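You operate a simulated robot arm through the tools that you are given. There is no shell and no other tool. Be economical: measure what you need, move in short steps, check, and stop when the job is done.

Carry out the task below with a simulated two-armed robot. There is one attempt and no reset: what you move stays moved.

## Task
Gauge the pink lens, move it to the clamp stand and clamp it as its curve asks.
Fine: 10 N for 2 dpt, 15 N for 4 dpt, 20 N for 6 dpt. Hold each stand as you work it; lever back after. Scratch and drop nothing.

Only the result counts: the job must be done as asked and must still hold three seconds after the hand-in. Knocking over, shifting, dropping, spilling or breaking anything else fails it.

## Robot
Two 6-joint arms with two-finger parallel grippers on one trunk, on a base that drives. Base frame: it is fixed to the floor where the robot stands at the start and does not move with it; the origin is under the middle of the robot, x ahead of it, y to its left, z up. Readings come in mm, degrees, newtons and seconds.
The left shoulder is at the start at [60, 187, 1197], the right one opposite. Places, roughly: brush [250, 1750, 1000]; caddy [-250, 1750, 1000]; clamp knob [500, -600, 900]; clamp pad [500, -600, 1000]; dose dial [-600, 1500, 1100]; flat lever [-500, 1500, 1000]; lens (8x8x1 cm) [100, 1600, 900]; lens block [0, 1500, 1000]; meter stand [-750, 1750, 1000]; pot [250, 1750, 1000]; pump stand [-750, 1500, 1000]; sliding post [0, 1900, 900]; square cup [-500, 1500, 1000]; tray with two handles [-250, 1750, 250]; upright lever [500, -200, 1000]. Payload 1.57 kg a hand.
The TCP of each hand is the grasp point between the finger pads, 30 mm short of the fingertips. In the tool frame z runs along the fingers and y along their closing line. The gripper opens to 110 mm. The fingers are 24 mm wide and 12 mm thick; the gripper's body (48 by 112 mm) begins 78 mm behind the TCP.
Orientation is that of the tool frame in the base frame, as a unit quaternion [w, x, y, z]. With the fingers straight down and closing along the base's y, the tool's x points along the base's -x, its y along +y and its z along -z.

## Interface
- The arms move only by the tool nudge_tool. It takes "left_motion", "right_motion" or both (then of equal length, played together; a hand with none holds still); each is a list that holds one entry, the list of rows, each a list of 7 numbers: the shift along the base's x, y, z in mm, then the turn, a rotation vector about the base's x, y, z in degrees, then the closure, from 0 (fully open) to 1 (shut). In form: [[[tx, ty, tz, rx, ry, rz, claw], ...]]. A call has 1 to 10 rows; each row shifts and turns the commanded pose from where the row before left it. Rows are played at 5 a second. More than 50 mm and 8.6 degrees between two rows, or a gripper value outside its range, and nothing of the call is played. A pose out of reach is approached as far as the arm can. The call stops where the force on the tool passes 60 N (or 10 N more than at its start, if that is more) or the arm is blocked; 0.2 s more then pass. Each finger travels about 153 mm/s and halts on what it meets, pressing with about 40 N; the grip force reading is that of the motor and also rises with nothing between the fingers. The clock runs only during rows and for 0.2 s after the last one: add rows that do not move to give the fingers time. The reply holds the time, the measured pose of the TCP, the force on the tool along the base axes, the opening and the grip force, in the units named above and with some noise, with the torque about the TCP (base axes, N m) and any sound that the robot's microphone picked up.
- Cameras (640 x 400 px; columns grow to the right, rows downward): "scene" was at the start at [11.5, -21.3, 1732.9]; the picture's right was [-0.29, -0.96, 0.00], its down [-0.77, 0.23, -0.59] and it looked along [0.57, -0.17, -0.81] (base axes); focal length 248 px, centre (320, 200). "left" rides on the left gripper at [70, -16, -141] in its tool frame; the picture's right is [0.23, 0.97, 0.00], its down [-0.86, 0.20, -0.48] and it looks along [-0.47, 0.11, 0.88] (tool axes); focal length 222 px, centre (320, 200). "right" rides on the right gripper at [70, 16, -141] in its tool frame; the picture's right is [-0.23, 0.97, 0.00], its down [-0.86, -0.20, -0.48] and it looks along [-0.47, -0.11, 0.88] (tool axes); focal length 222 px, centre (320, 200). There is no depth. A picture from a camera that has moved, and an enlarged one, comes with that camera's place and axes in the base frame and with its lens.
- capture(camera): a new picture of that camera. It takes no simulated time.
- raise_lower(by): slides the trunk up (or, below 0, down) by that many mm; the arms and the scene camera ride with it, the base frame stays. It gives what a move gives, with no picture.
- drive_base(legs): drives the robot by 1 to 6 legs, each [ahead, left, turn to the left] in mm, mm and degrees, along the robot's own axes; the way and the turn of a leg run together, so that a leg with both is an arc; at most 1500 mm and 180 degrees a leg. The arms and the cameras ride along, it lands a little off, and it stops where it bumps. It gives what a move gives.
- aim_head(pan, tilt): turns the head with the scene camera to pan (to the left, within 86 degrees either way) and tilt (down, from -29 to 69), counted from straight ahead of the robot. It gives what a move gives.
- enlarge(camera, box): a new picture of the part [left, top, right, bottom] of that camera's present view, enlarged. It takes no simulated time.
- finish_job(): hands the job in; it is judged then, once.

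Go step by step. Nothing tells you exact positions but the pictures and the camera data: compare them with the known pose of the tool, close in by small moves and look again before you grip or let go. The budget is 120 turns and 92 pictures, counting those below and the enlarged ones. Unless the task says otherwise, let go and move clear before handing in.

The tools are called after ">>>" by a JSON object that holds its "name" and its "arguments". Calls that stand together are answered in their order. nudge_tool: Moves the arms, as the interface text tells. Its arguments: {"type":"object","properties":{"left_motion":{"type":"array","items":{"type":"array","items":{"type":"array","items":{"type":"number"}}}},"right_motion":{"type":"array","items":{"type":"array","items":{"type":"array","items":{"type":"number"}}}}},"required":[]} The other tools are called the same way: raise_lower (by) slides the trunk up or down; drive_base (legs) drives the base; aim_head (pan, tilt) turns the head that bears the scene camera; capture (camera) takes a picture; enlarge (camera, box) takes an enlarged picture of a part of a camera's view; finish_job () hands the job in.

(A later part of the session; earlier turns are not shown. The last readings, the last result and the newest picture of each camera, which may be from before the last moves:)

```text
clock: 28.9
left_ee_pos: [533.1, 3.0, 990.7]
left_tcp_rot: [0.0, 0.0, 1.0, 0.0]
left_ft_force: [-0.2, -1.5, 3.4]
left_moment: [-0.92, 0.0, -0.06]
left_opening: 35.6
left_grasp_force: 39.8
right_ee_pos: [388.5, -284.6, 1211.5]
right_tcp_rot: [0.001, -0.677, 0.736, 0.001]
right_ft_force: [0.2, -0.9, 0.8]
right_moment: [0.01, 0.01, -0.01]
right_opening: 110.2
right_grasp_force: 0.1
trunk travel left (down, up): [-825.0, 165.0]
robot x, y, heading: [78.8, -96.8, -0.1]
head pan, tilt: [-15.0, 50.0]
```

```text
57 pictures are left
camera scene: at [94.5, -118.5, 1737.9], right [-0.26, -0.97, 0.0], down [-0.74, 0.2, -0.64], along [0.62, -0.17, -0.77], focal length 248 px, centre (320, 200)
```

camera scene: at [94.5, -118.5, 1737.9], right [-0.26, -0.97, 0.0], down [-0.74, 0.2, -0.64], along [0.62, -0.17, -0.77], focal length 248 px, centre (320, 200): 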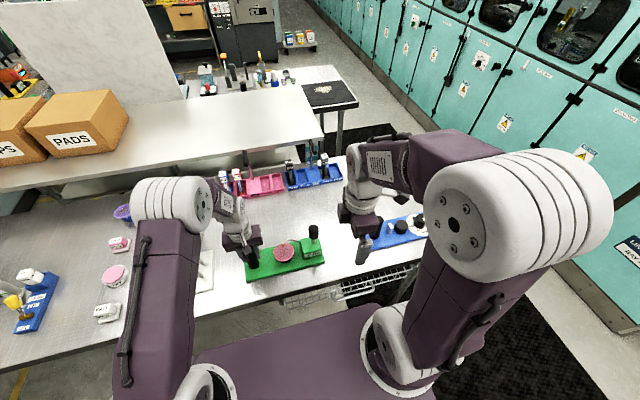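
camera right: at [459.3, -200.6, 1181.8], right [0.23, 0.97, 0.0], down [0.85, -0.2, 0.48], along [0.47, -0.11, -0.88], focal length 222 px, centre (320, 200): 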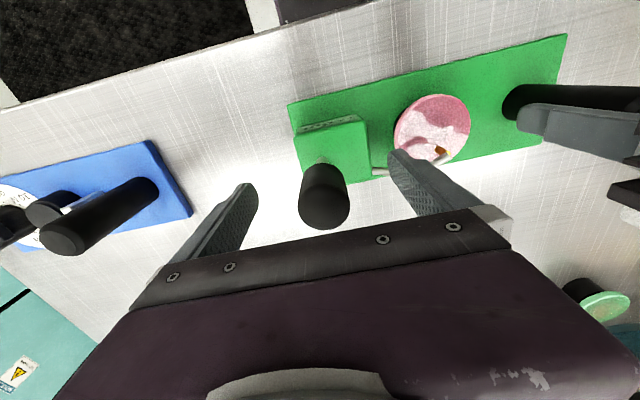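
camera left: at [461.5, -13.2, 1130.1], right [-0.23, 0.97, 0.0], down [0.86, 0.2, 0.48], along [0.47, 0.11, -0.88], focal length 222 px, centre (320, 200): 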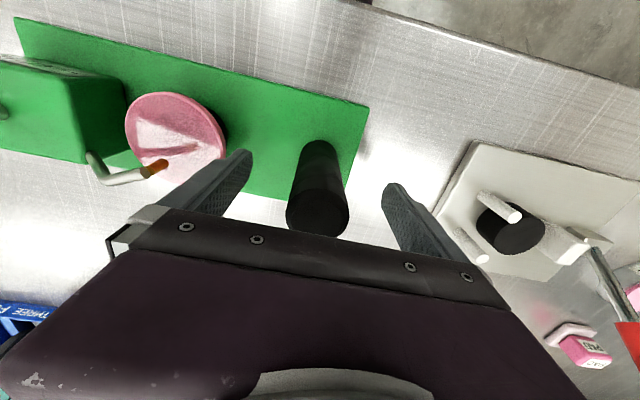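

The yaw works. I'll continue to 180° so the camera ends on top once the hand is level, then start pitching up.

>>> {"name": "nudge_tool", "arguments": {"right_motion": [[[0, 0, 0, 0, 0, 8.5, 0], [0, 0, 0, 0, 0, 8.5, 0], [0, 0, 0, 0, 0, 8.5, 0], [0, 0, 0, 0, 0, 8.5, 0], [0, 0, 0, 0, 0, 8.5, 0], [0, 0, 0, 0, 0, 8.5, 0], [0, 0, 0, 0, 0, 8.5, 0], [0, 0, 0, 0, 0, 8.5, 0], [0, 0, 0, 0, 0, 8.5, 0], [0, 0, 0, 0, 0, 8.5, 0]]]}}

>>> {"name": "nudge_tool", "arguments": {"right_motion": [[[0, 0, 0, 0, 0, 8.5, 0], [0, 0, 0, 0, 0, 1.5, 0], [0, 0, 0, 0, -8.5, 0, 0], [0, 0, 0, 0, -8.5, 0, 0], [0, 0, 0, 0, -8.5, 0, 0], [0, 0, 0, 0, -8.5, 0, 0], [0, 0, 0, 0, -8.5, 0, 0], [0, 0, 0, 0, 0, 0, 0]]]}}

```text
clock: 31.1
left_ee_pos: [532.2, 4.4, 990.1]
left_tcp_rot: [0.0, 0.001, 1.0, -0.001]
left_ft_force: [-0.1, 0.6, 4.2]
left_moment: [-0.84, -0.04, -0.03]
left_opening: 35.4
left_grasp_force: 40.0
right_ee_pos: [388.4, -283.8, 1211.3]
right_tcp_rot: [0.0, 0.996, -0.086, 0.001]
right_ft_force: [-0.3, 1.0, -0.3]
right_moment: [-0.03, -0.01, 0.01]
right_opening: 110.0
right_grasp_force: 0.0
trunk travel left (down, up): [-825.0, 165.0]
robot x, y, heading: [80.7, -99.0, -0.0]
head pan, tilt: [-15.0, 50.0]
```

```text
clock: 32.9
left_ee_pos: [531.9, 3.9, 990.4]
left_tcp_rot: [0.0, 0.0, 1.0, 0.0]
left_ft_force: [-1.2, 1.1, 3.8]
left_moment: [-0.57, -0.11, 0.01]
left_opening: 35.1
left_grasp_force: 40.2
right_ee_pos: [457.1, -237.2, 1267.6]
right_tcp_rot: [0.0, 0.932, 0.0, 0.362]
right_ft_force: [-0.3, 0.8, -0.2]
right_moment: [-0.02, 0.01, 0.03]
right_opening: 109.8
right_grasp_force: 0.1
right hand out of reach, approached as far as the arm can: row 1, 2, 5, 6, 7
trunk travel left (down, up): [-825.0, 165.0]
robot x, y, heading: [79.5, -98.3, 0.1]
head pan, tilt: [-15.0, 50.0]
```

The level hand comes too close to its shoulder from here. I'll release the post with the left hand, lift clear, and drive back somewhat.

>>> {"name": "nudge_tool", "arguments": {"left_motion": [[[0, 0, 0, 0, 0, 0, 0.5], [0, 0, 0, 0, 0, 0, 0], [0, 0, 0, 0, 0, 0, 0], [0, 0, 30, 0, 0, 0, 0], [0, 0, 45, 0, 0, 0, 0], [0, 0, 45, 0, 0, 0, 0], [0, 20, 30, 0, 0, 0, 0]]]}}

>>> {"name": "drive_base", "arguments": {"legs": [[-170, 0, 0]]}}

>>> {"name": "nudge_tool", "arguments": {"right_motion": [[[20, 10, -10, 0, 0, 0, 0], [0, 0, 0, 0, -8.5, 0, 0], [0, 0, 0, 0, -8.5, 0, 0], [0, 0, 0, 0, -8.5, 0, 0], [0, 0, 0, 0, -8.5, 0, 0], [0, 0, 0, 0, -7.5, 0, 0], [0, 0, 0, 0, 0, 0, 0]]]}}

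```text
clock: 34.5
left_ee_pos: [531.9, 24.9, 1141.6]
left_tcp_rot: [0.0, 0.0, 1.0, 0.001]
left_ft_force: [0.9, -0.1, 0.5]
left_moment: [-0.01, -0.02, -0.04]
left_opening: 110.1
left_grasp_force: 0.1
right_ee_pos: [455.9, -236.4, 1267.1]
right_tcp_rot: [0.0, 0.933, 0.0, 0.36]
right_ft_force: [0.5, -0.2, 0.4]
right_moment: [0.0, -0.01, -0.01]
right_opening: 110.1
right_grasp_force: 0.1
trunk travel left (down, up): [-825.0, 165.0]
robot x, y, heading: [80.3, -95.6, -0.1]
head pan, tilt: [-15.0, 50.0]
```

```text
clock: 36.0
left_ee_pos: [366.8, 24.2, 1139.3]
left_tcp_rot: [-0.001, 0.0, 1.0, 0.0]
left_ft_force: [0.9, -0.3, -0.7]
left_moment: [0.0, 0.06, 0.02]
left_opening: 109.8
left_grasp_force: 0.0
right_ee_pos: [291.5, -237.4, 1266.0]
right_tcp_rot: [0.0, 0.933, 0.0, 0.359]
right_ft_force: [0.1, -0.1, -0.2]
right_moment: [-0.02, 0.01, 0.02]
right_opening: 109.9
right_grasp_force: 0.1
trunk travel left (down, up): [-825.0, 165.0]
robot x, y, heading: [-90.1, -100.3, 0.1]
head pan, tilt: [-15.0, 50.0]
```

```text
clock: 37.6
left_ee_pos: [363.5, 22.3, 1140.8]
left_tcp_rot: [0.0, 0.0, 1.0, 0.0]
left_ft_force: [-0.2, 0.3, 0.1]
left_moment: [-0.02, 0.03, -0.01]
left_opening: 109.9
left_grasp_force: 0.1
right_ee_pos: [401.7, -181.2, 1311.0]
right_tcp_rot: [0.0, 0.744, -0.001, 0.668]
right_ft_force: [-0.2, -0.5, 0.1]
right_moment: [-0.05, -0.01, -0.03]
right_opening: 110.0
right_grasp_force: 0.0
right hand out of reach, approached as far as the arm can: row 2, 3, 4, 5, 6
trunk travel left (down, up): [-825.0, 165.0]
robot x, y, heading: [-91.9, -98.2, -0.1]
head pan, tilt: [-15.0, 50.0]
```

Now nearly level (6° down). Moving forward and down stepwise in front of the stand to see where the commanded pose lies.

>>> {"name": "nudge_tool", "arguments": {"right_motion": [[[40, 20, -15, 0, 0, 0, 0], [40, 20, -15, 0, 0, 0, 0], [40, 20, -15, 0, 0, 0, 0], [0, 0, 0, 0, 0, 0, 0]]]}}

>>> {"name": "capture", "arguments": {"camera": "scene"}}

```text
clock: 38.6
left_ee_pos: [363.1, 23.7, 1141.0]
left_tcp_rot: [0.0, 0.001, 1.0, 0.0]
left_ft_force: [-0.5, 0.5, 0.1]
left_moment: [0.0, -0.01, -0.01]
left_opening: 110.0
left_grasp_force: 0.0
right_ee_pos: [520.9, -120.0, 1265.8]
right_tcp_rot: [0.001, 0.745, -0.001, 0.667]
right_ft_force: [0.0, -0.1, -0.1]
right_moment: [-0.05, -0.02, 0.03]
right_opening: 110.0
right_grasp_force: 0.0
trunk travel left (down, up): [-825.0, 165.0]
robot x, y, heading: [-92.3, -103.1, 0.3]
head pan, tilt: [-15.0, 50.0]
```

```text
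56 pictures are left
camera scene: at [-74.1, -118.4, 1737.9], right [-0.26, -0.97, 0.0], down [-0.74, 0.2, -0.64], along [0.62, -0.17, -0.77], focal length 248 px, centre (320, 200)
```

scene: 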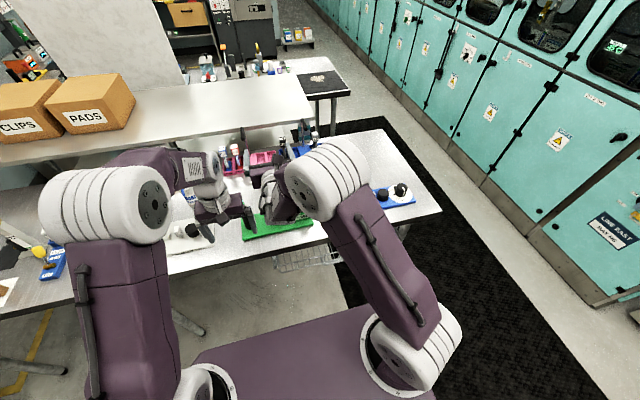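

The hand tracks properly. I'll lower it in front of the bench edge to the block's height, and move the left hand further left for room.

>>> {"name": "nudge_tool", "arguments": {"left_motion": [[[0, 30, 10, 0, 0, 0, 0], [0, 30, 10, 0, 0, 0, 0], [0, 30, 10, 0, 0, 0, 0], [0, 30, 0, 0, 0, 0, 0], [0, 0, 0, 0, 0, 0, 0], [0, 0, 0, 0, 0, 0, 0]]], "right_motion": [[[-30, 2, -30, 0, 0, 0, 0], [-30, 2, -36, 0, 0, 0, 0], [-30, 2, -36, 0, 0, 0, 0], [-5, 2, -45, 0, 0, 0, 0], [0, 2, -45, 0, 0, 0, 0], [0, 0, 0, 0, 0, 0, 0]]]}}

>>> {"name": "capture", "arguments": {"camera": "right"}}

```text
clock: 40.0
left_ee_pos: [364.8, 142.9, 1170.6]
left_tcp_rot: [0.0, -0.001, 1.0, 0.001]
left_ft_force: [0.1, 0.4, -0.5]
left_moment: [-0.02, 0.03, -0.02]
left_opening: 110.2
left_grasp_force: 0.1
right_ee_pos: [425.7, -112.5, 1074.2]
right_tcp_rot: [0.001, 0.743, -0.001, 0.669]
right_ft_force: [-0.4, -0.1, 0.6]
right_moment: [-0.01, 0.01, 0.02]
right_opening: 109.9
right_grasp_force: 0.1
trunk travel left (down, up): [-825.0, 165.0]
robot x, y, heading: [-89.2, -97.0, 0.0]
head pan, tilt: [-15.0, 50.0]
```

```text
55 pictures are left
camera right: at [294.1, -130.4, 1157.9], right [-0.03, -0.97, -0.23], down [-0.57, 0.2, -0.8], along [0.82, 0.11, -0.56], focal length 222 px, centre (320, 200)
```

right: 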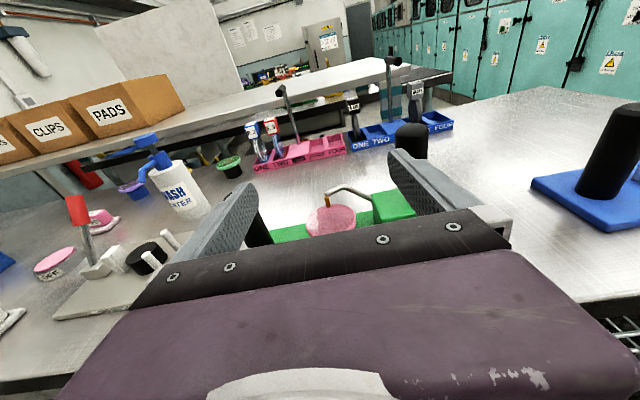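

The lens lies straight ahead between the fingers. Lowering to block height and narrowing the opening to about 70 mm to clear the gauge box.

>>> {"name": "nudge_tool", "arguments": {"right_motion": [[[0, 1, -36, 0, 0, 0, 0.36], [0, 1, -38, 0, 0, 0, 0.36], [0, 1, -38, 0, 0, 0, 0.36], [0, 0, -37, 0, 0, 0, 0.36], [0, 0, 0, 0, 0, 0, 0.36]]]}}

>>> {"name": "capture", "arguments": {"camera": "right"}}

```text
clock: 41.2
left_ee_pos: [363.7, 145.0, 1169.8]
left_tcp_rot: [-0.001, 0.0, 1.0, 0.0]
left_ft_force: [-0.2, -0.1, 0.1]
left_moment: [-0.03, -0.02, 0.01]
left_opening: 109.5
left_grasp_force: 0.2
right_ee_pos: [425.0, -108.7, 923.5]
right_tcp_rot: [-0.001, 0.744, 0.001, 0.669]
right_ft_force: [0.1, -0.4, 3.2]
right_moment: [-0.1, -0.08, 0.08]
right_opening: 70.7
right_grasp_force: 0.2
trunk travel left (down, up): [-825.0, 165.0]
robot x, y, heading: [-90.0, -96.9, -0.1]
head pan, tilt: [-15.0, 50.0]
```

```text
54 pictures are left
camera right: at [293.8, -125.7, 1008.9], right [-0.02, -0.97, -0.23], down [-0.57, 0.2, -0.8], along [0.82, 0.11, -0.56], focal length 222 px, centre (320, 200)
```

right: 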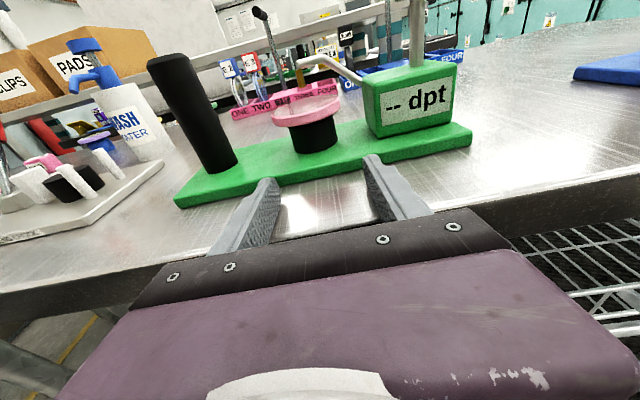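

>>> {"name": "enlarge", "arguments": {"camera": "right", "box": [220, 40, 420, 240]}}

>>> {"name": "nudge_tool", "arguments": {"right_motion": [[[0, 0, 0, 0, 0, 0, 0.36]]]}}

```text
2.00 times, centred on (320, 140) of right
camera zoom: at [293.8, -125.7, 1008.9], right [-0.02, -0.97, -0.23], down [-0.57, 0.2, -0.8], along [0.82, 0.11, -0.56], focal length 444 px, centre (320, 320)
```

zoom: 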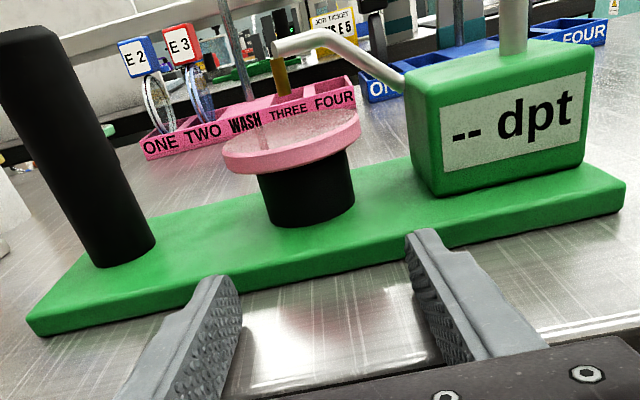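

```text
clock: 41.6
left_ee_pos: [364.3, 144.5, 1171.1]
left_tcp_rot: [-0.001, -0.001, 1.0, 0.0]
left_ft_force: [-0.5, -0.1, -0.1]
left_moment: [0.0, 0.01, 0.04]
left_opening: 109.8
left_grasp_force: 0.0
right_ee_pos: [425.5, -108.2, 924.6]
right_tcp_rot: [0.001, 0.745, -0.001, 0.667]
right_ft_force: [0.0, 1.1, 2.7]
right_moment: [-0.05, -0.11, 0.02]
right_opening: 70.6
right_grasp_force: 0.2
trunk travel left (down, up): [-825.0, 165.0]
robot x, y, heading: [-92.5, -98.0, 0.2]
head pan, tilt: [-15.0, 50.0]
```

The slight upward force says my fingertips are just touching the bench at about z 909. That puts the plate top near 920 and the block from 920 to about 952, centred near [532,−107]. I'll raise to 936, level the hand to about 2°, advance partway and look.

>>> {"name": "nudge_tool", "arguments": {"right_motion": [[[0, 1, 13, 0, 0, 0, 0.36], [0, 0, 0, 0, -4.3, 0, 0.36], [20, 0, 0, 0, 0, 0, 0.36], [20, 0, 0, 0, 0, 0, 0.36], [10, 0, 0, 0, 0, 0, 0.36], [0, 0, 0, 0, 0, 0, 0.36]]]}}

>>> {"name": "enlarge", "arguments": {"camera": "right", "box": [220, 60, 420, 260]}}

```text
clock: 43.0
left_ee_pos: [365.9, 143.8, 1169.7]
left_tcp_rot: [0.0, 0.0, 1.0, 0.0]
left_ft_force: [-0.2, 0.4, 0.3]
left_moment: [-0.01, 0.0, 0.02]
left_opening: 110.2
left_grasp_force: 0.0
right_ee_pos: [476.5, -107.0, 938.4]
right_tcp_rot: [0.001, 0.719, -0.001, 0.695]
right_ft_force: [0.1, -0.4, 0.1]
right_moment: [0.03, 0.0, 0.01]
right_opening: 70.5
right_grasp_force: 0.1
trunk travel left (down, up): [-825.0, 165.0]
robot x, y, heading: [-88.1, -102.1, -0.1]
head pan, tilt: [-15.0, 50.0]
```

```text
2.00 times, centred on (320, 160) of right
camera zoom: at [338.3, -124.3, 1012.2], right [-0.01, -0.97, -0.23], down [-0.51, 0.2, -0.84], along [0.86, 0.11, -0.49], focal length 444 px, centre (320, 280)
```

zoom: 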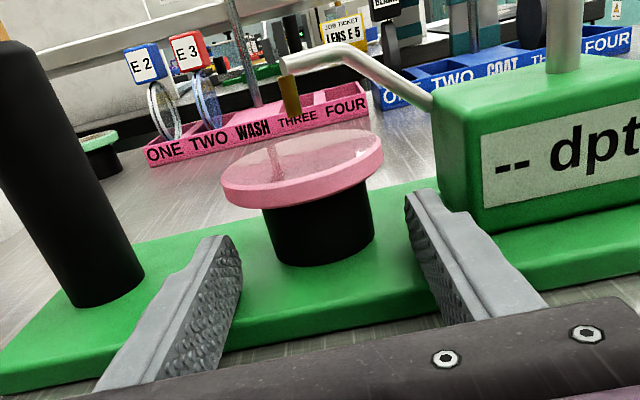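

The probe tip stands clear above the glass, and the fingers are level with the block, below the lens. Advancing to the block centre.

>>> {"name": "nudge_tool", "arguments": {"right_motion": [[[0, 1, -2, 0, 0, 0, 0.36], [15, 0, 0, 0, 0, 0, 0.36], [15, 0, 0, 0, 0, 0, 0.36], [15, 0, 0, 0, 0, 0, 0.36], [8, 0, 0, 0, 0, 0, 0.36], [0, 0, 0, 0, 0, 0, 0.36]]]}}

>>> {"name": "enlarge", "arguments": {"camera": "right", "box": [220, 60, 420, 260]}}

```text
clock: 43.8
left_ee_pos: [352.3, 144.2, 1175.6]
left_tcp_rot: [0.006, 0.0, 1.0, 0.0]
left_ft_force: [0.5, -0.3, -0.6]
left_moment: [0.05, -0.04, -0.07]
left_opening: 110.3
left_grasp_force: 0.1
right_ee_pos: [486.7, -104.8, 937.6]
right_tcp_rot: [-0.001, 0.719, 0.004, 0.695]
right_ft_force: [-43.9, 5.5, 22.6]
right_moment: [0.6, 1.24, -1.72]
right_opening: 69.7
right_grasp_force: 0.1
trunk travel left (down, up): [-825.0, 165.0]
robot x, y, heading: [-89.7, -102.0, 0.1]
head pan, tilt: [-15.0, 50.0]
stopped in row 4 (right hand): the force on the tool passed its limit (the readings are from after the stop); the commanded pose is now the measured one
```

```text
2.00 times, centred on (320, 160) of right
camera zoom: at [349.2, -123.1, 1011.2], right [0.0, -0.97, -0.22], down [-0.51, 0.19, -0.84], along [0.86, 0.11, -0.5], focal length 444 px, centre (320, 280)
```

zoom: 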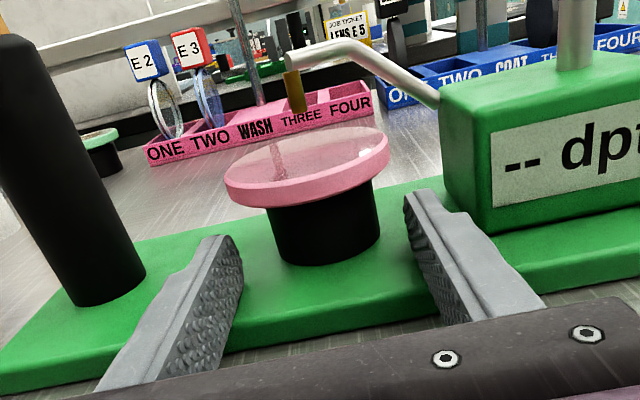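

Something blocked the advance, and the stand may have been nudged. Checking from the scene camera before anything else.

>>> {"name": "enlarge", "arguments": {"camera": "scene", "box": [200, 170, 360, 290]}}

>>> {"name": "nudge_tool", "arguments": {"right_motion": [[[0, 0, 0, 0, 0, 0, 0.36]]]}}

```text
3.33 times, centred on (280, 230) of scene
camera zoom: at [-94.1, -118.4, 1738.8], right [-0.26, -0.97, 0.0], down [-0.73, 0.2, -0.65], along [0.63, -0.17, -0.76], focal length 828 px, centre (453, 100)
```

zoom: 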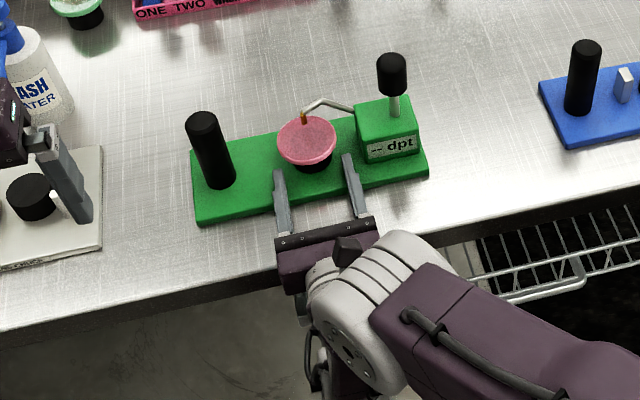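

```text
clock: 44.4
left_ee_pos: [350.7, 144.2, 1175.7]
left_tcp_rot: [0.006, 0.0, 1.0, 0.0]
left_ft_force: [0.3, 0.5, -0.2]
left_moment: [0.05, -0.02, 0.0]
left_opening: 110.1
left_grasp_force: 0.0
right_ee_pos: [487.5, -104.5, 937.7]
right_tcp_rot: [-0.002, 0.719, 0.004, 0.695]
right_ft_force: [-41.1, 1.7, 28.2]
right_moment: [0.13, 2.29, -1.13]
right_opening: 69.8
right_grasp_force: 0.0
trunk travel left (down, up): [-825.0, 165.0]
robot x, y, heading: [-91.4, -96.5, 0.1]
head pan, tilt: [-15.0, 50.0]
stopped in row 1 (right hand): the force on the tool passed its limit (the readings are from after the stop); the commanded pose is now the measured one
```

The gripper jammed in front and the robot leaned. Backing out straight to relieve it.

>>> {"name": "nudge_tool", "arguments": {"right_motion": [[[-10, 0, 2, 0, 0, 0, 0.36], [-20, 0, 5, 0, 0, 0, 0.36], [-30, 0, 5, 0, 0, 0, 0.36], [0, 0, 0, 0, 0, 0, 0.36]]]}}

>>> {"name": "capture", "arguments": {"camera": "scene"}}

```text
clock: 45.4
left_ee_pos: [365.1, 143.3, 1168.8]
left_tcp_rot: [-0.001, 0.0, 1.0, 0.001]
left_ft_force: [-0.2, 0.2, -0.1]
left_moment: [-0.04, 0.02, 0.02]
left_opening: 109.9
left_grasp_force: 0.0
right_ee_pos: [438.1, -106.2, 939.4]
right_tcp_rot: [0.0, 0.725, 0.003, 0.689]
right_ft_force: [0.2, -0.1, 1.2]
right_moment: [-0.03, 0.02, -0.01]
right_opening: 70.4
right_grasp_force: 0.0
trunk travel left (down, up): [-825.0, 165.0]
robot x, y, heading: [-88.4, -100.6, -0.0]
head pan, tilt: [-15.0, 50.0]
```

```text
49 pictures are left
camera scene: at [-73.4, -118.3, 1737.6], right [-0.26, -0.97, 0.0], down [-0.74, 0.2, -0.64], along [0.62, -0.17, -0.77], focal length 248 px, centre (320, 200)
```

scene: 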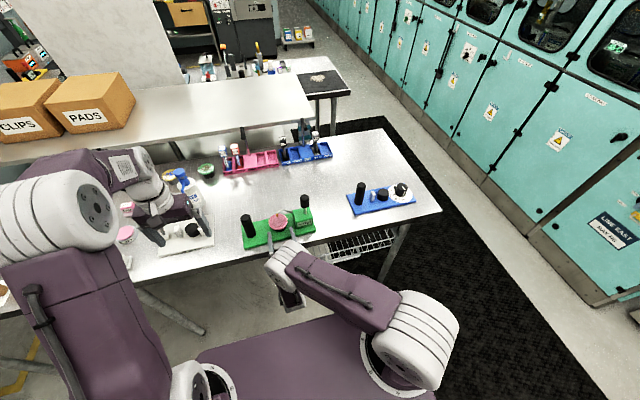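

>>> {"name": "enlarge", "arguments": {"camera": "scene", "box": [230, 185, 330, 260]}}

>>> {"name": "capture", "arguments": {"camera": "right"}}

```text
5.33 times, centred on (280, 222) of scene
camera zoom: at [-73.4, -118.3, 1737.6], right [-0.26, -0.97, 0.0], down [-0.74, 0.2, -0.64], along [0.62, -0.17, -0.77], focal length 1325 px, centre (533, 80)
```

zoom: 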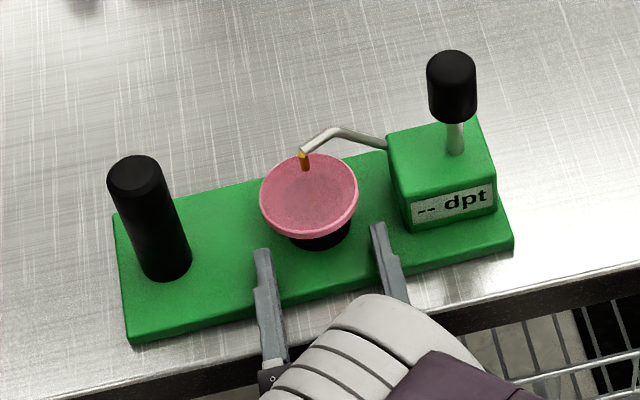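

```text
47 pictures are left
camera right: at [300.6, -124.0, 1016.0], right [-0.01, -0.97, -0.22], down [-0.52, 0.19, -0.83], along [0.85, 0.11, -0.51], focal length 222 px, centre (320, 200)
```

right: 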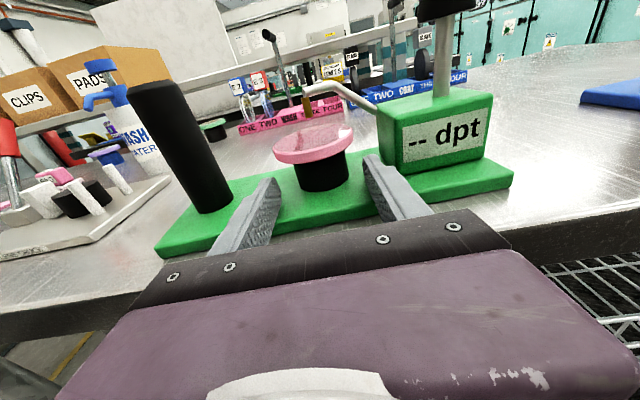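

The stand was dragged about 44 mm towards the robot by the finger undersides rubbing on the plate, so the plate is higher than I thought (~924). I'll lift slightly, back out clear, and then put the stand back with the left hand, whose earlier grip gives its exact place.

>>> {"name": "nudge_tool", "arguments": {"right_motion": [[[0, 0, 6, 0, 0, 0, 0.36], [-15, 0, 2, 0, 0, 0, 0.36], [-30, 0, 5, 0, 0, 0, 0.36], [-25, -20, 25, 0, 0, 0, 0.36], [0, -40, 25, 0, 0, 0, 0.36], [0, -45, 15, 0, 0, 0, 0.36]]]}}

>>> {"name": "capture", "arguments": {"camera": "right"}}

>>> {"name": "capture", "arguments": {"camera": "scene"}}

```text
clock: 46.8
left_ee_pos: [364.0, 141.8, 1170.7]
left_tcp_rot: [0.0, 0.0, 1.0, 0.0]
left_ft_force: [0.1, -0.4, 0.0]
left_moment: [0.03, -0.02, -0.02]
left_opening: 109.8
left_grasp_force: 0.1
right_ee_pos: [374.8, -205.2, 1019.2]
right_tcp_rot: [0.0, 0.725, 0.002, 0.689]
right_ft_force: [0.3, -0.3, -0.3]
right_moment: [-0.02, 0.0, 0.0]
right_opening: 70.6
right_grasp_force: 0.1
right hand out of reach, approached as far as the arm can: row 6
trunk travel left (down, up): [-825.0, 165.0]
robot x, y, heading: [-90.2, -101.2, -0.2]
head pan, tilt: [-15.0, 50.0]
```

```text
46 pictures are left
camera right: at [238.5, -222.9, 1095.5], right [-0.01, -0.97, -0.22], down [-0.52, 0.2, -0.83], along [0.85, 0.11, -0.51], focal length 222 px, centre (320, 200)
```

right: 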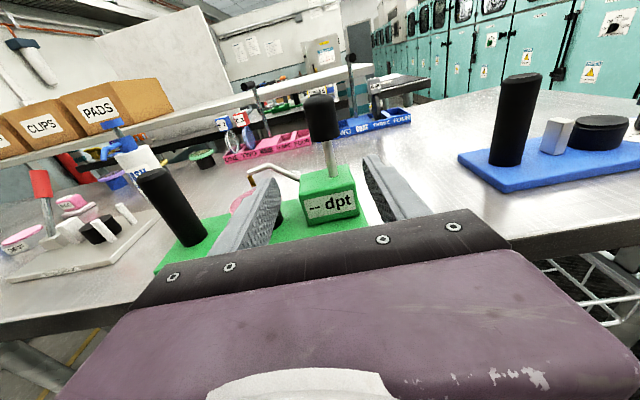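

```text
45 pictures are left
camera scene: at [-74.5, -120.8, 1737.8], right [-0.26, -0.97, 0.0], down [-0.74, 0.2, -0.64], along [0.62, -0.16, -0.77], focal length 248 px, centre (320, 200)
```

scene: 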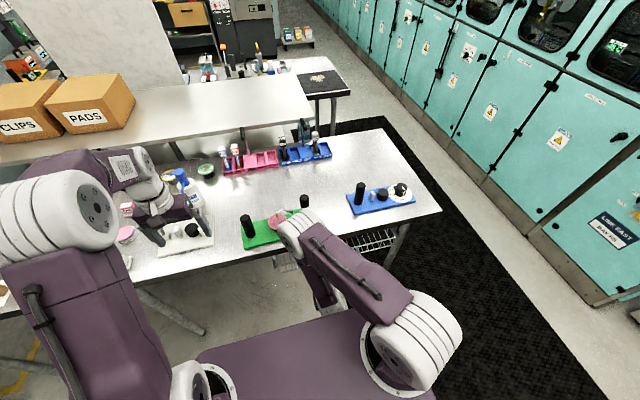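

The stand now sits nearer the bench edge, which leaves the gripper body clear of the edge for picking. I'll return in front of the lens at a safe height, with 5° pitch and the jaws at about 76 mm.

>>> {"name": "nudge_tool", "arguments": {"right_motion": [[[0, 45, 0, 0, 0, 0, 0.31], [0, 45, 0, 0, 2.1, 0, 0.31], [5, 8, -25, 0, 0, 0, 0.31], [5, 0, -25, 0, 0, 0, 0.31], [0, 0, -10, 0, 0, 0, 0.31], [0, 0, 0, 0, 0, 0, 0.31]]]}}

>>> {"name": "enlarge", "arguments": {"camera": "right", "box": [220, 60, 420, 260]}}

```text
clock: 48.1
left_ee_pos: [363.3, 144.0, 1170.2]
left_tcp_rot: [-0.001, -0.001, 1.0, 0.0]
left_ft_force: [-1.5, -0.4, -0.3]
left_moment: [0.03, 0.02, -0.04]
left_opening: 109.9
left_grasp_force: 0.0
right_ee_pos: [384.3, -104.5, 957.7]
right_tcp_rot: [-0.002, 0.737, 0.005, 0.676]
right_ft_force: [0.1, 0.1, -0.2]
right_moment: [0.0, 0.04, 0.02]
right_opening: 75.8
right_grasp_force: 0.0
trunk travel left (down, up): [-825.0, 165.0]
robot x, y, heading: [-92.9, -98.8, 0.1]
head pan, tilt: [-15.0, 50.0]
```

```text
2.00 times, centred on (320, 160) of right
camera zoom: at [250.4, -121.8, 1038.6], right [-0.01, -0.97, -0.22], down [-0.55, 0.19, -0.81], along [0.83, 0.11, -0.54], focal length 444 px, centre (320, 280)
```

zoom: 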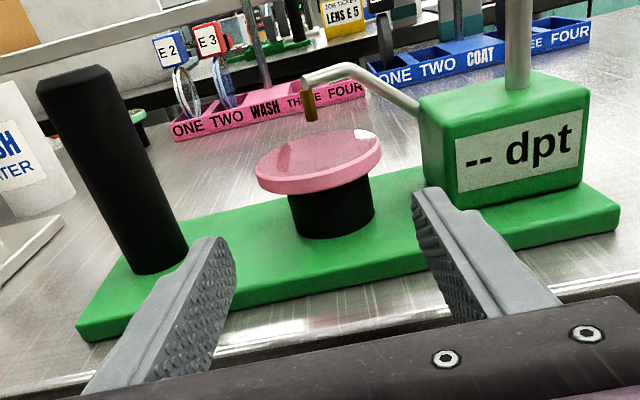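

Block centre is now near [492,−108]. Lowering to just above plate height and moving the tips in beside the block's near side.

>>> {"name": "nudge_tool", "arguments": {"right_motion": [[[0, -3.5, -13, 0, 0, 0, 0.31], [20, 0, 0, 0, 0, 0, 0.31], [20, 0, 0, 0, 0, 0, 0.31], [10, 0, 0, 0, 0, 0, 0.31], [0, 0, 0, 0, 0, 0, 0.31]]]}}

>>> {"name": "nudge_tool", "arguments": {"right_motion": [[[0, 0, -2, 0, 0, 0, 0.31], [0, 0, 0, 0, 0, 0, 0.31]]]}}

>>> {"name": "enlarge", "arguments": {"camera": "right", "box": [220, 60, 420, 260]}}

```text
clock: 49.4
left_ee_pos: [362.6, 143.7, 1169.7]
left_tcp_rot: [0.0, 0.0, 1.0, 0.0]
left_ft_force: [0.0, -0.6, 0.0]
left_moment: [0.01, 0.01, 0.04]
left_opening: 110.1
left_grasp_force: 0.0
right_ee_pos: [435.4, -106.3, 946.9]
right_tcp_rot: [0.0, 0.736, 0.003, 0.677]
right_ft_force: [-1.1, 0.2, 0.7]
right_moment: [0.0, 0.0, 0.0]
right_opening: 75.9
right_grasp_force: 0.0
trunk travel left (down, up): [-825.0, 165.0]
robot x, y, heading: [-93.5, -100.5, 0.2]
head pan, tilt: [-15.0, 50.0]
```

```text
clock: 50.0
left_ee_pos: [362.4, 143.2, 1171.5]
left_tcp_rot: [0.0, 0.0, 1.0, 0.0]
left_ft_force: [-0.1, 0.2, -0.1]
left_moment: [-0.03, -0.05, 0.0]
left_opening: 110.1
left_grasp_force: 0.0
right_ee_pos: [434.9, -106.8, 943.1]
right_tcp_rot: [0.0, 0.736, 0.004, 0.677]
right_ft_force: [0.4, 0.2, 0.4]
right_moment: [-0.03, 0.03, 0.0]
right_opening: 75.9
right_grasp_force: 0.0
trunk travel left (down, up): [-825.0, 165.0]
robot x, y, heading: [-95.2, -101.9, 0.1]
head pan, tilt: [-15.0, 50.0]
```

```text
2.00 times, centred on (320, 160) of right
camera zoom: at [300.5, -125.1, 1024.3], right [-0.01, -0.97, -0.22], down [-0.55, 0.19, -0.81], along [0.83, 0.11, -0.54], focal length 444 px, centre (320, 280)
```

zoom: 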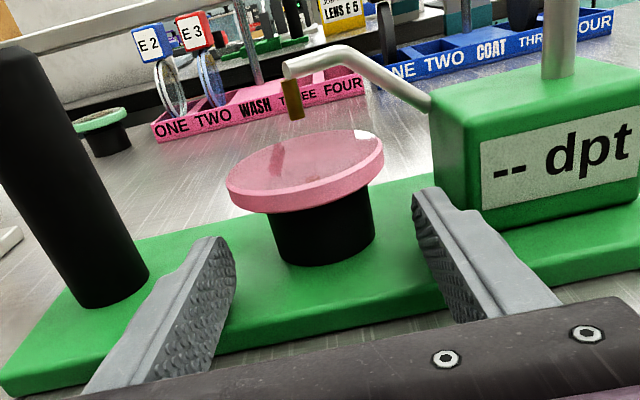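

>>> {"name": "nudge_tool", "arguments": {"right_motion": [[[0, 0, -3, 0, 0, 0, 0.31], [0, 0, 0, 0, 0, 0, 0.31]]]}}

>>> {"name": "nudge_tool", "arguments": {"right_motion": [[[0, 0, -2, 0, 0, 0, 0.31], [0, 0, 0, 0, 0, 0, 0.31]]]}}

```text
clock: 50.5
left_ee_pos: [363.2, 144.1, 1169.5]
left_tcp_rot: [0.0, 0.0, 1.0, 0.001]
left_ft_force: [0.7, 0.1, 0.0]
left_moment: [0.01, 0.0, 0.0]
left_opening: 109.8
left_grasp_force: 0.1
right_ee_pos: [434.2, -106.3, 941.4]
right_tcp_rot: [-0.001, 0.736, 0.004, 0.677]
right_ft_force: [-0.8, -0.6, -0.1]
right_moment: [0.01, 0.02, 0.0]
right_opening: 76.0
right_grasp_force: 0.0
trunk travel left (down, up): [-825.0, 165.0]
robot x, y, heading: [-89.6, -99.8, -0.3]
head pan, tilt: [-15.0, 50.0]
```

```text
clock: 51.1
left_ee_pos: [363.8, 143.4, 1170.3]
left_tcp_rot: [0.0, 0.0, 1.0, 0.0]
left_ft_force: [0.2, 0.1, -0.9]
left_moment: [0.03, 0.01, 0.0]
left_opening: 110.3
left_grasp_force: 0.1
right_ee_pos: [434.3, -107.0, 938.0]
right_tcp_rot: [-0.001, 0.736, 0.004, 0.677]
right_ft_force: [1.2, 0.1, 1.3]
right_moment: [0.07, -0.08, -0.04]
right_opening: 76.0
right_grasp_force: 0.2
trunk travel left (down, up): [-825.0, 165.0]
robot x, y, heading: [-91.4, -94.4, 0.0]
head pan, tilt: [-15.0, 50.0]
```

Light first contact with the plate at about this height. I'll raise 2 mm, move in to the block and close.

>>> {"name": "nudge_tool", "arguments": {"right_motion": [[[0, 0, 2, 0, 0, 0, 0.31], [10, 0, 0, 0, 0, 0, 0.31], [10, 0, 0, 0, 0, 0, 0.31], [10, 0, 0, 0, 0, 0, 0.31], [2, 0, 0, 0, 0, 0, 0.31], [0, 0, 0, 0, 0, 0, 0.31]]]}}

>>> {"name": "enlarge", "arguments": {"camera": "right", "box": [220, 60, 420, 260]}}

```text
clock: 52.5
left_ee_pos: [363.3, 144.2, 1171.1]
left_tcp_rot: [0.0, 0.0, 1.0, -0.001]
left_ft_force: [0.0, 0.0, 0.5]
left_moment: [-0.01, -0.02, -0.02]
left_opening: 110.4
left_grasp_force: 0.0
right_ee_pos: [466.8, -107.1, 941.4]
right_tcp_rot: [-0.001, 0.737, 0.004, 0.676]
right_ft_force: [-0.6, 0.2, 0.3]
right_moment: [0.0, 0.02, 0.01]
right_opening: 76.0
right_grasp_force: 0.0
trunk travel left (down, up): [-825.0, 165.0]
robot x, y, heading: [-90.5, -96.6, -0.1]
head pan, tilt: [-15.0, 50.0]
```

```text
2.00 times, centred on (320, 160) of right
camera zoom: at [332.7, -125.0, 1021.1], right [-0.01, -0.97, -0.22], down [-0.55, 0.19, -0.81], along [0.83, 0.11, -0.54], focal length 444 px, centre (320, 280)
```

zoom: 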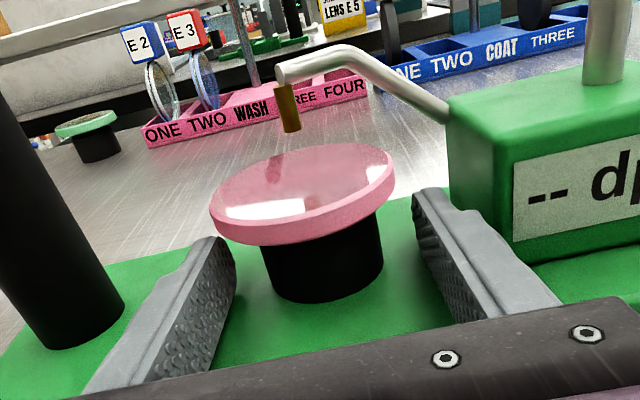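

Good alignment. Going 4 mm deeper for a secure hold, then closing slowly and watching the opening.

>>> {"name": "nudge_tool", "arguments": {"right_motion": [[[4, 0, -0.8, 0, 0, 0, 0.31], [0, 0, 0, 0, 0, 0, 0.38], [0, 0, 0, 0, 0, 0, 0.45], [0, 0, 0, 0, 0, 0, 0.5], [0, 0, 0, 0, 0, 0, 0.53], [0, 0, 0, 0, 0, 0, 0.53]]]}}

>>> {"name": "enlarge", "arguments": {"camera": "right", "box": [220, 60, 420, 260]}}

```text
clock: 54.0
left_ee_pos: [363.8, 144.5, 1170.1]
left_tcp_rot: [0.0, 0.0, 1.0, 0.0]
left_ft_force: [0.4, -0.3, 0.3]
left_moment: [0.01, 0.01, 0.0]
left_opening: 110.0
left_grasp_force: 0.1
right_ee_pos: [470.6, -107.4, 939.4]
right_tcp_rot: [-0.001, 0.736, 0.004, 0.677]
right_ft_force: [0.3, 0.8, -0.3]
right_moment: [0.01, 0.01, 0.03]
right_opening: 51.5
right_grasp_force: 0.1
trunk travel left (down, up): [-825.0, 165.0]
robot x, y, heading: [-91.7, -98.0, -0.1]
head pan, tilt: [-15.0, 50.0]
```

```text
2.00 times, centred on (320, 160) of right
camera zoom: at [336.6, -125.3, 1020.0], right [-0.01, -0.97, -0.22], down [-0.55, 0.19, -0.81], along [0.83, 0.11, -0.54], focal length 444 px, centre (320, 280)
```

zoom: 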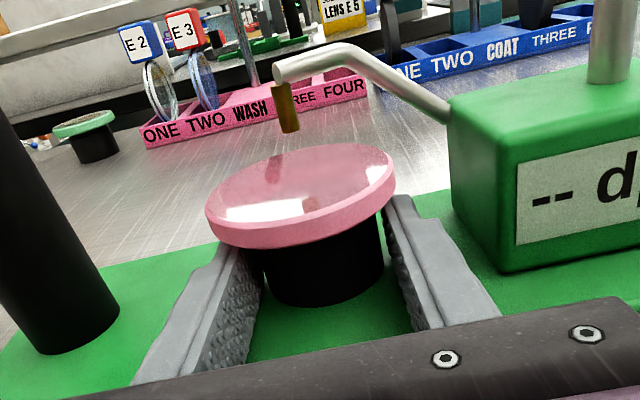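

The fingers have passed under the glass with no contact force. Closing onto the block.

>>> {"name": "nudge_tool", "arguments": {"right_motion": [[[0, 0, 0, 0, 0, 0, 0.56], [0, 0, 0, 0, 0, 0, 0.6], [0, 0, 0, 0, 0, 0, 0.8], [0, 0, 0, 0, 0, 0, 1], [0, 0, 0, 0, 0, 0, 1]]]}}

```text
clock: 55.1
left_ee_pos: [363.4, 144.0, 1170.0]
left_tcp_rot: [0.0, 0.001, 1.0, 0.0]
left_ft_force: [-1.2, -0.3, 0.0]
left_moment: [0.01, -0.02, 0.01]
left_opening: 110.0
left_grasp_force: 0.1
right_ee_pos: [471.3, -107.3, 939.6]
right_tcp_rot: [-0.001, 0.735, 0.003, 0.678]
right_ft_force: [-0.3, 1.4, 0.6]
right_moment: [0.84, 0.15, 0.0]
right_opening: 47.0
right_grasp_force: 40.1
trunk travel left (down, up): [-825.0, 165.0]
robot x, y, heading: [-90.9, -100.1, -0.1]
head pan, tilt: [-15.0, 50.0]
```

Holding the block (47 mm, 40 N). Lifting only 4 mm, below the probe, and withdrawing straight out.

>>> {"name": "nudge_tool", "arguments": {"right_motion": [[[0, 0, 2, 0, 0, 0, 1], [0, 0, 2, 0, 0, 0, 1], [-10, 0, 0, 0, 0, 0, 1], [-15, 0, 0, 0, 0, 0, 1], [-20, 0, 0, 0, 0, 0, 1], [-20, 0, 5, 0, 0, 0, 1], [0, 0, 25, 0, 0, 0, 1], [0, 0, 30, 0, 0, 0, 1], [0, 0, 0, 0, 0, 0, 1]]]}}

>>> {"name": "capture", "arguments": {"camera": "right"}}

>>> {"name": "enlarge", "arguments": {"camera": "scene", "box": [220, 160, 440, 270]}}

```text
clock: 57.1
left_ee_pos: [363.2, 144.8, 1169.6]
left_tcp_rot: [-0.001, 0.0, 1.0, 0.0]
left_ft_force: [-0.6, -0.4, -0.5]
left_moment: [-0.03, 0.0, -0.01]
left_opening: 109.9
left_grasp_force: 0.1
right_ee_pos: [406.7, -106.7, 1003.1]
right_tcp_rot: [-0.001, 0.737, 0.004, 0.676]
right_ft_force: [0.0, -0.1, -3.8]
right_moment: [0.06, 0.07, 0.04]
right_opening: 46.7
right_grasp_force: 40.3
trunk travel left (down, up): [-825.0, 165.0]
robot x, y, heading: [-91.8, -95.6, 0.2]
head pan, tilt: [-15.0, 50.0]
```

```text
40 pictures are left
camera right: at [271.6, -124.6, 1084.1], right [-0.01, -0.97, -0.22], down [-0.55, 0.19, -0.81], along [0.83, 0.11, -0.54], focal length 222 px, centre (320, 200)
```

right: 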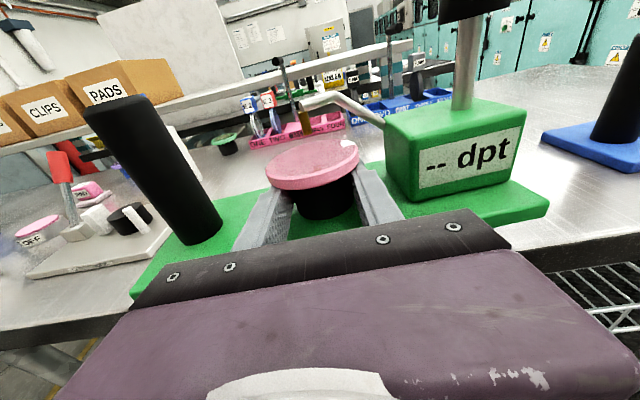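

```text
2.91 times, centred on (330, 215) of scene
camera zoom: at [-75.0, -118.1, 1737.8], right [-0.26, -0.97, 0.0], down [-0.74, 0.2, -0.64], along [0.62, -0.17, -0.77], focal length 723 px, centre (291, 156)
```

zoom: 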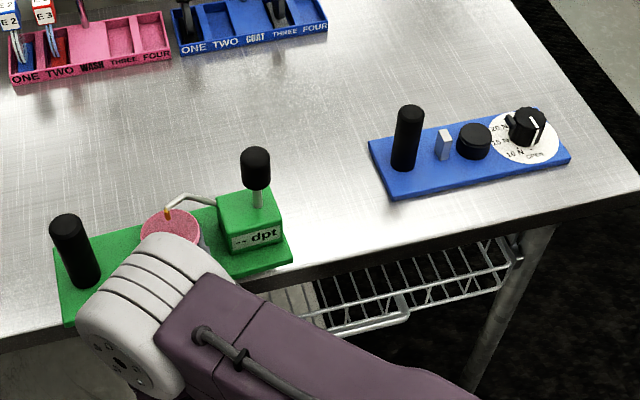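

The whole stand came up with my grip, so the black cylinder is the gauge's fixed seat and the lens is the bare disc resting on it. I'll carry the stand gently back to its original spot (about 40 mm further in, turned back 2°) and set it down. After that I'll take the lens by its rim from above.

>>> {"name": "nudge_tool", "arguments": {"right_motion": [[[12, 0, 0, 0, 0, 0, 1], [15, 0, 0, 0, 0, -1, 1], [15, 0, 0, 0, 0, -1, 1], [15, 0, 0, 0, 0, 0, 1], [15, 0, 0, 0, 0, 0, 1], [15, 0, 0, 0, 0, 0, 1], [12, 0, 0, 0, 0, 0, 1], [5, 0, 0, 0, 0, 0, 1], [0, 0, -5, 0, 0, 0, 1], [0, 0, -10, 0, 0, 0, 1]]]}}

>>> {"name": "nudge_tool", "arguments": {"right_motion": [[[0, 0, -10, 0, 0, 0, 1], [0, 0, -10, 0, 0, 0, 1], [0, 0, -8, 0, 0, 0, 1], [0, 0, -6, 0, 0, 0, 1], [0, 0, -5, 0, 0, 0, 1], [0, 0, -3, 0, 0, 0, 1], [0, 0, 0, 0, 0, 0, 1], [0, 0, 0, 0, 0, 0, 1]]]}}

>>> {"name": "enlarge", "arguments": {"camera": "scene", "box": [220, 160, 440, 270]}}

```text
clock: 59.4
left_ee_pos: [362.5, 143.7, 1169.9]
left_tcp_rot: [0.0, -0.001, 1.0, 0.0]
left_ft_force: [0.9, 0.1, -0.2]
left_moment: [-0.03, -0.01, -0.01]
left_opening: 109.9
left_grasp_force: 0.1
right_ee_pos: [509.5, -107.4, 989.1]
right_tcp_rot: [0.011, 0.736, -0.009, 0.676]
right_ft_force: [0.0, 0.5, -4.0]
right_moment: [0.1, 0.09, -0.02]
right_opening: 47.1
right_grasp_force: 40.0
trunk travel left (down, up): [-825.0, 165.0]
robot x, y, heading: [-88.2, -97.3, -0.0]
head pan, tilt: [-15.0, 50.0]
```

```text
clock: 61.1
left_ee_pos: [363.9, 143.0, 1170.8]
left_tcp_rot: [0.0, 0.0, 1.0, -0.001]
left_ft_force: [0.1, 0.3, 0.6]
left_moment: [0.0, -0.03, 0.04]
left_opening: 110.0
left_grasp_force: 0.0
right_ee_pos: [509.4, -107.3, 948.2]
right_tcp_rot: [0.011, 0.735, -0.01, 0.678]
right_ft_force: [4.0, -1.4, 7.2]
right_moment: [0.25, 0.89, 0.04]
right_opening: 46.7
right_grasp_force: 39.9
trunk travel left (down, up): [-825.0, 165.0]
robot x, y, heading: [-90.2, -97.0, -0.0]
head pan, tilt: [-15.0, 50.0]
```

```text
2.91 times, centred on (330, 215) of scene
camera zoom: at [-75.6, -118.4, 1738.0], right [-0.26, -0.97, 0.0], down [-0.74, 0.2, -0.64], along [0.62, -0.17, -0.77], focal length 723 px, centre (291, 156)
```

zoom: 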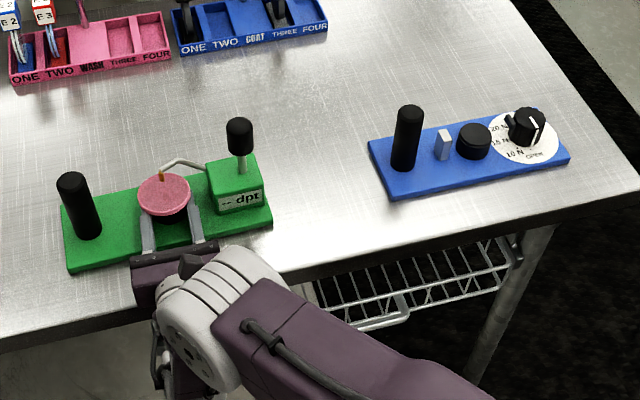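

The wrist meets the bench edge before the stand lands here. I'll lift, come back to the picking distance and set the stand down there, then slide it home later with the left hand.

>>> {"name": "nudge_tool", "arguments": {"right_motion": [[[0, 0, 6, 0, 0, 0, 1], [-12, 0, 4, 0, 0, 0, 1], [-15, 0, 0, 0, 0, 0, 1], [-10, 0, 0, 0, 0, 0, 1], [0, 0, -6, 0, 0, 0, 1], [0, 0, -5, 0, 0, 0, 1], [0, 0, -3, 0, 0, 0, 1], [0, 0, 0, 0, 0, 0, 1]]]}}

>>> {"name": "nudge_tool", "arguments": {"right_motion": [[[0, 0, -2, 0, 0, 0, 1], [0, 0, -2, 0, 0, 0, 1], [0, 0, 0, 0, 0, 0, 1]]]}}

```text
clock: 63.0
left_ee_pos: [362.3, 143.0, 1172.4]
left_tcp_rot: [0.001, 0.001, 1.0, 0.001]
left_ft_force: [-0.2, -0.4, -0.4]
left_moment: [-0.02, 0.0, 0.01]
left_opening: 110.2
left_grasp_force: 0.0
right_ee_pos: [473.6, -107.7, 945.6]
right_tcp_rot: [0.011, 0.733, -0.011, 0.68]
right_ft_force: [7.5, -1.2, 19.9]
right_moment: [0.49, 0.04, -0.14]
right_opening: 46.8
right_grasp_force: 39.7
trunk travel left (down, up): [-825.0, 165.0]
robot x, y, heading: [-86.6, -97.7, -0.0]
head pan, tilt: [-15.0, 50.0]
```

```text
clock: 63.8
left_ee_pos: [361.6, 143.7, 1171.7]
left_tcp_rot: [0.001, 0.0, 1.0, 0.0]
left_ft_force: [0.0, 0.4, 0.5]
left_moment: [0.03, -0.01, -0.02]
left_opening: 109.9
left_grasp_force: 0.2
right_ee_pos: [473.5, -106.1, 942.9]
right_tcp_rot: [0.01, 0.731, -0.01, 0.682]
right_ft_force: [11.9, -2.2, 31.8]
right_moment: [0.92, -0.76, -0.11]
right_opening: 46.9
right_grasp_force: 40.4
trunk travel left (down, up): [-825.0, 165.0]
robot x, y, heading: [-90.8, -98.2, 0.1]
head pan, tilt: [-15.0, 50.0]
```

>>> {"name": "nudge_tool", "arguments": {"right_motion": [[[0, 0, 3, 0, 0, 0, 1], [0, 0, 0, 0, 0, 0, 1]]]}}

>>> {"name": "enlarge", "arguments": {"camera": "right", "box": [200, 60, 420, 260]}}

>>> {"name": "enlarge", "arguments": {"camera": "scene", "box": [230, 185, 330, 260]}}

```text
clock: 64.3
left_ee_pos: [362.2, 144.9, 1171.0]
left_tcp_rot: [0.001, 0.001, 1.0, 0.0]
left_ft_force: [0.5, 0.1, -0.3]
left_moment: [0.02, 0.04, 0.01]
left_opening: 110.1
left_grasp_force: 0.0
right_ee_pos: [472.5, -106.5, 942.5]
right_tcp_rot: [0.01, 0.734, -0.008, 0.679]
right_ft_force: [7.5, 1.2, 18.7]
right_moment: [1.0, -1.33, -0.15]
right_opening: 47.0
right_grasp_force: 39.4
trunk travel left (down, up): [-825.0, 165.0]
robot x, y, heading: [-93.5, -97.9, 0.0]
head pan, tilt: [-15.0, 50.0]
```

```text
2.00 times, centred on (310, 160) of right
camera zoom: at [336.6, -120.5, 1023.0], right [-0.05, -0.97, -0.22], down [-0.54, 0.21, -0.82], along [0.84, 0.08, -0.53], focal length 444 px, centre (340, 280)
```

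zoom: 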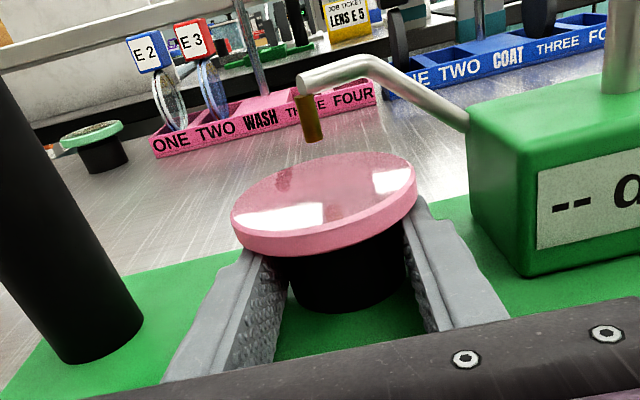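

```text
5.33 times, centred on (280, 222) of scene
camera zoom: at [-77.5, -118.0, 1737.8], right [-0.26, -0.97, 0.0], down [-0.74, 0.2, -0.64], along [0.62, -0.17, -0.77], focal length 1325 px, centre (533, 80)
```

zoom: 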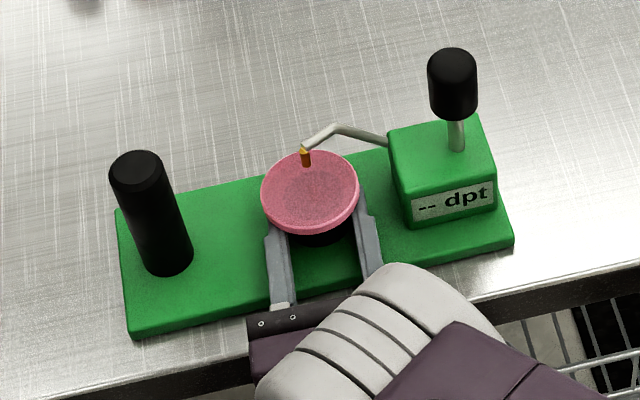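

The stand rests flat again with the lens still centred. Opening the fingers and backing out straight.

>>> {"name": "nudge_tool", "arguments": {"right_motion": [[[0, 0, 0, 0, 0, 0, 0.5], [0, 0, 0, 0, 0, 0, 0.4], [0, 0, 0, 0, 0, 0, 0.31], [0, 0, 0, 0, 0, 0, 0.31]]]}}

>>> {"name": "enlarge", "arguments": {"camera": "right", "box": [200, 60, 420, 260]}}

```text
clock: 65.3
left_ee_pos: [363.3, 143.7, 1169.6]
left_tcp_rot: [0.0, 0.0, 1.0, 0.0]
left_ft_force: [1.3, 0.9, -0.2]
left_moment: [0.03, 0.04, 0.03]
left_opening: 110.0
left_grasp_force: 0.1
right_ee_pos: [472.2, -107.0, 941.0]
right_tcp_rot: [0.011, 0.737, -0.009, 0.676]
right_ft_force: [0.4, -0.5, -0.3]
right_moment: [0.0, 0.04, -0.02]
right_opening: 75.9
right_grasp_force: 0.1
trunk travel left (down, up): [-825.0, 165.0]
robot x, y, heading: [-91.2, -98.8, -0.1]
head pan, tilt: [-15.0, 50.0]
```

```text
2.00 times, centred on (310, 160) of right
camera zoom: at [337.9, -120.8, 1022.0], right [-0.05, -0.97, -0.22], down [-0.54, 0.21, -0.81], along [0.84, 0.08, -0.54], focal length 444 px, centre (340, 280)
```

zoom: 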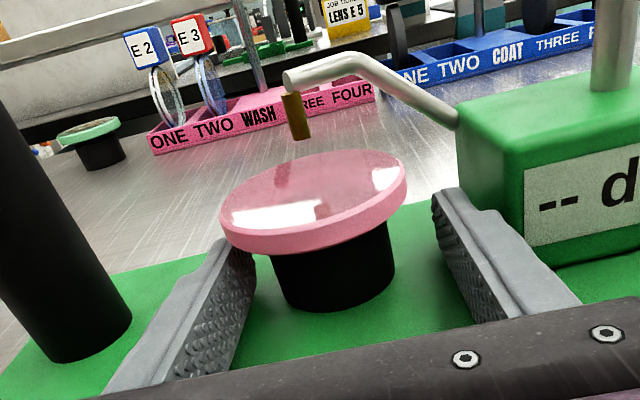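

Released cleanly. Backing out, rising, and turning the hand back to point down so I can take the lens by its rim from above.

>>> {"name": "nudge_tool", "arguments": {"right_motion": [[[-10, 0, 0, 0, 0, 0, 0.31], [-25, 0, 0, 0, 0, 0, 0.31], [-30, 0, 5, 0, 0, 0, 0.31], [0, 0, 45, 0, 0, 0, 0.31], [0, 0, 45, 0, 0, 0, 0.31], [10, 0, 45, 0, 0, 0, 0], [10, -20, 40, 0, 0, 0, 0], [10, -20, 40, 0, 0, 0, 0]]]}}

>>> {"name": "nudge_tool", "arguments": {"right_motion": [[[0, 0, 0, 0, 8.5, 0, 0], [0, 0, 0, 0, 8.5, 0, 0], [0, 0, 0, 0, 8.5, 0, 0], [0, 0, 0, 0, 8.5, 0, 0], [0, 0, 0, 0, 8.5, 0, 0], [0, 0, 0, 0, 8.5, 0, 0], [0, 0, 0, 0, 8.5, 0, 0], [0, 0, 0, 0, 8.5, 0, 0], [0, 0, 0, 0, 8.5, 0, 0], [0, 0, 0, 0, 8.5, 1.5, 0]]]}}

```text
clock: 67.2
left_ee_pos: [362.6, 143.0, 1169.7]
left_tcp_rot: [0.002, 0.0, 1.0, 0.001]
left_ft_force: [-0.5, -0.3, 0.8]
left_moment: [0.03, 0.0, 0.02]
left_opening: 110.0
left_grasp_force: 0.0
right_ee_pos: [437.9, -149.5, 1163.3]
right_tcp_rot: [0.012, 0.736, -0.01, 0.676]
right_ft_force: [-0.4, 0.4, 0.3]
right_moment: [0.0, 0.01, 0.04]
right_opening: 110.2
right_grasp_force: 0.0
trunk travel left (down, up): [-825.0, 165.0]
robot x, y, heading: [-90.4, -98.4, -0.1]
head pan, tilt: [-15.0, 50.0]
```

```text
clock: 69.3
left_ee_pos: [364.3, 143.6, 1169.7]
left_tcp_rot: [-0.001, -0.001, 1.0, 0.0]
left_ft_force: [-0.1, -0.2, -0.9]
left_moment: [0.01, 0.04, 0.03]
left_opening: 110.1
left_grasp_force: 0.1
right_ee_pos: [438.7, -146.2, 1159.6]
right_tcp_rot: [0.013, 1.0, 0.015, 0.0]
right_ft_force: [0.3, -0.4, -0.2]
right_moment: [-0.01, -0.01, 0.0]
right_opening: 109.8
right_grasp_force: 0.1
trunk travel left (down, up): [-825.0, 165.0]
robot x, y, heading: [-85.2, -98.4, 0.1]
head pan, tilt: [-15.0, 50.0]
```

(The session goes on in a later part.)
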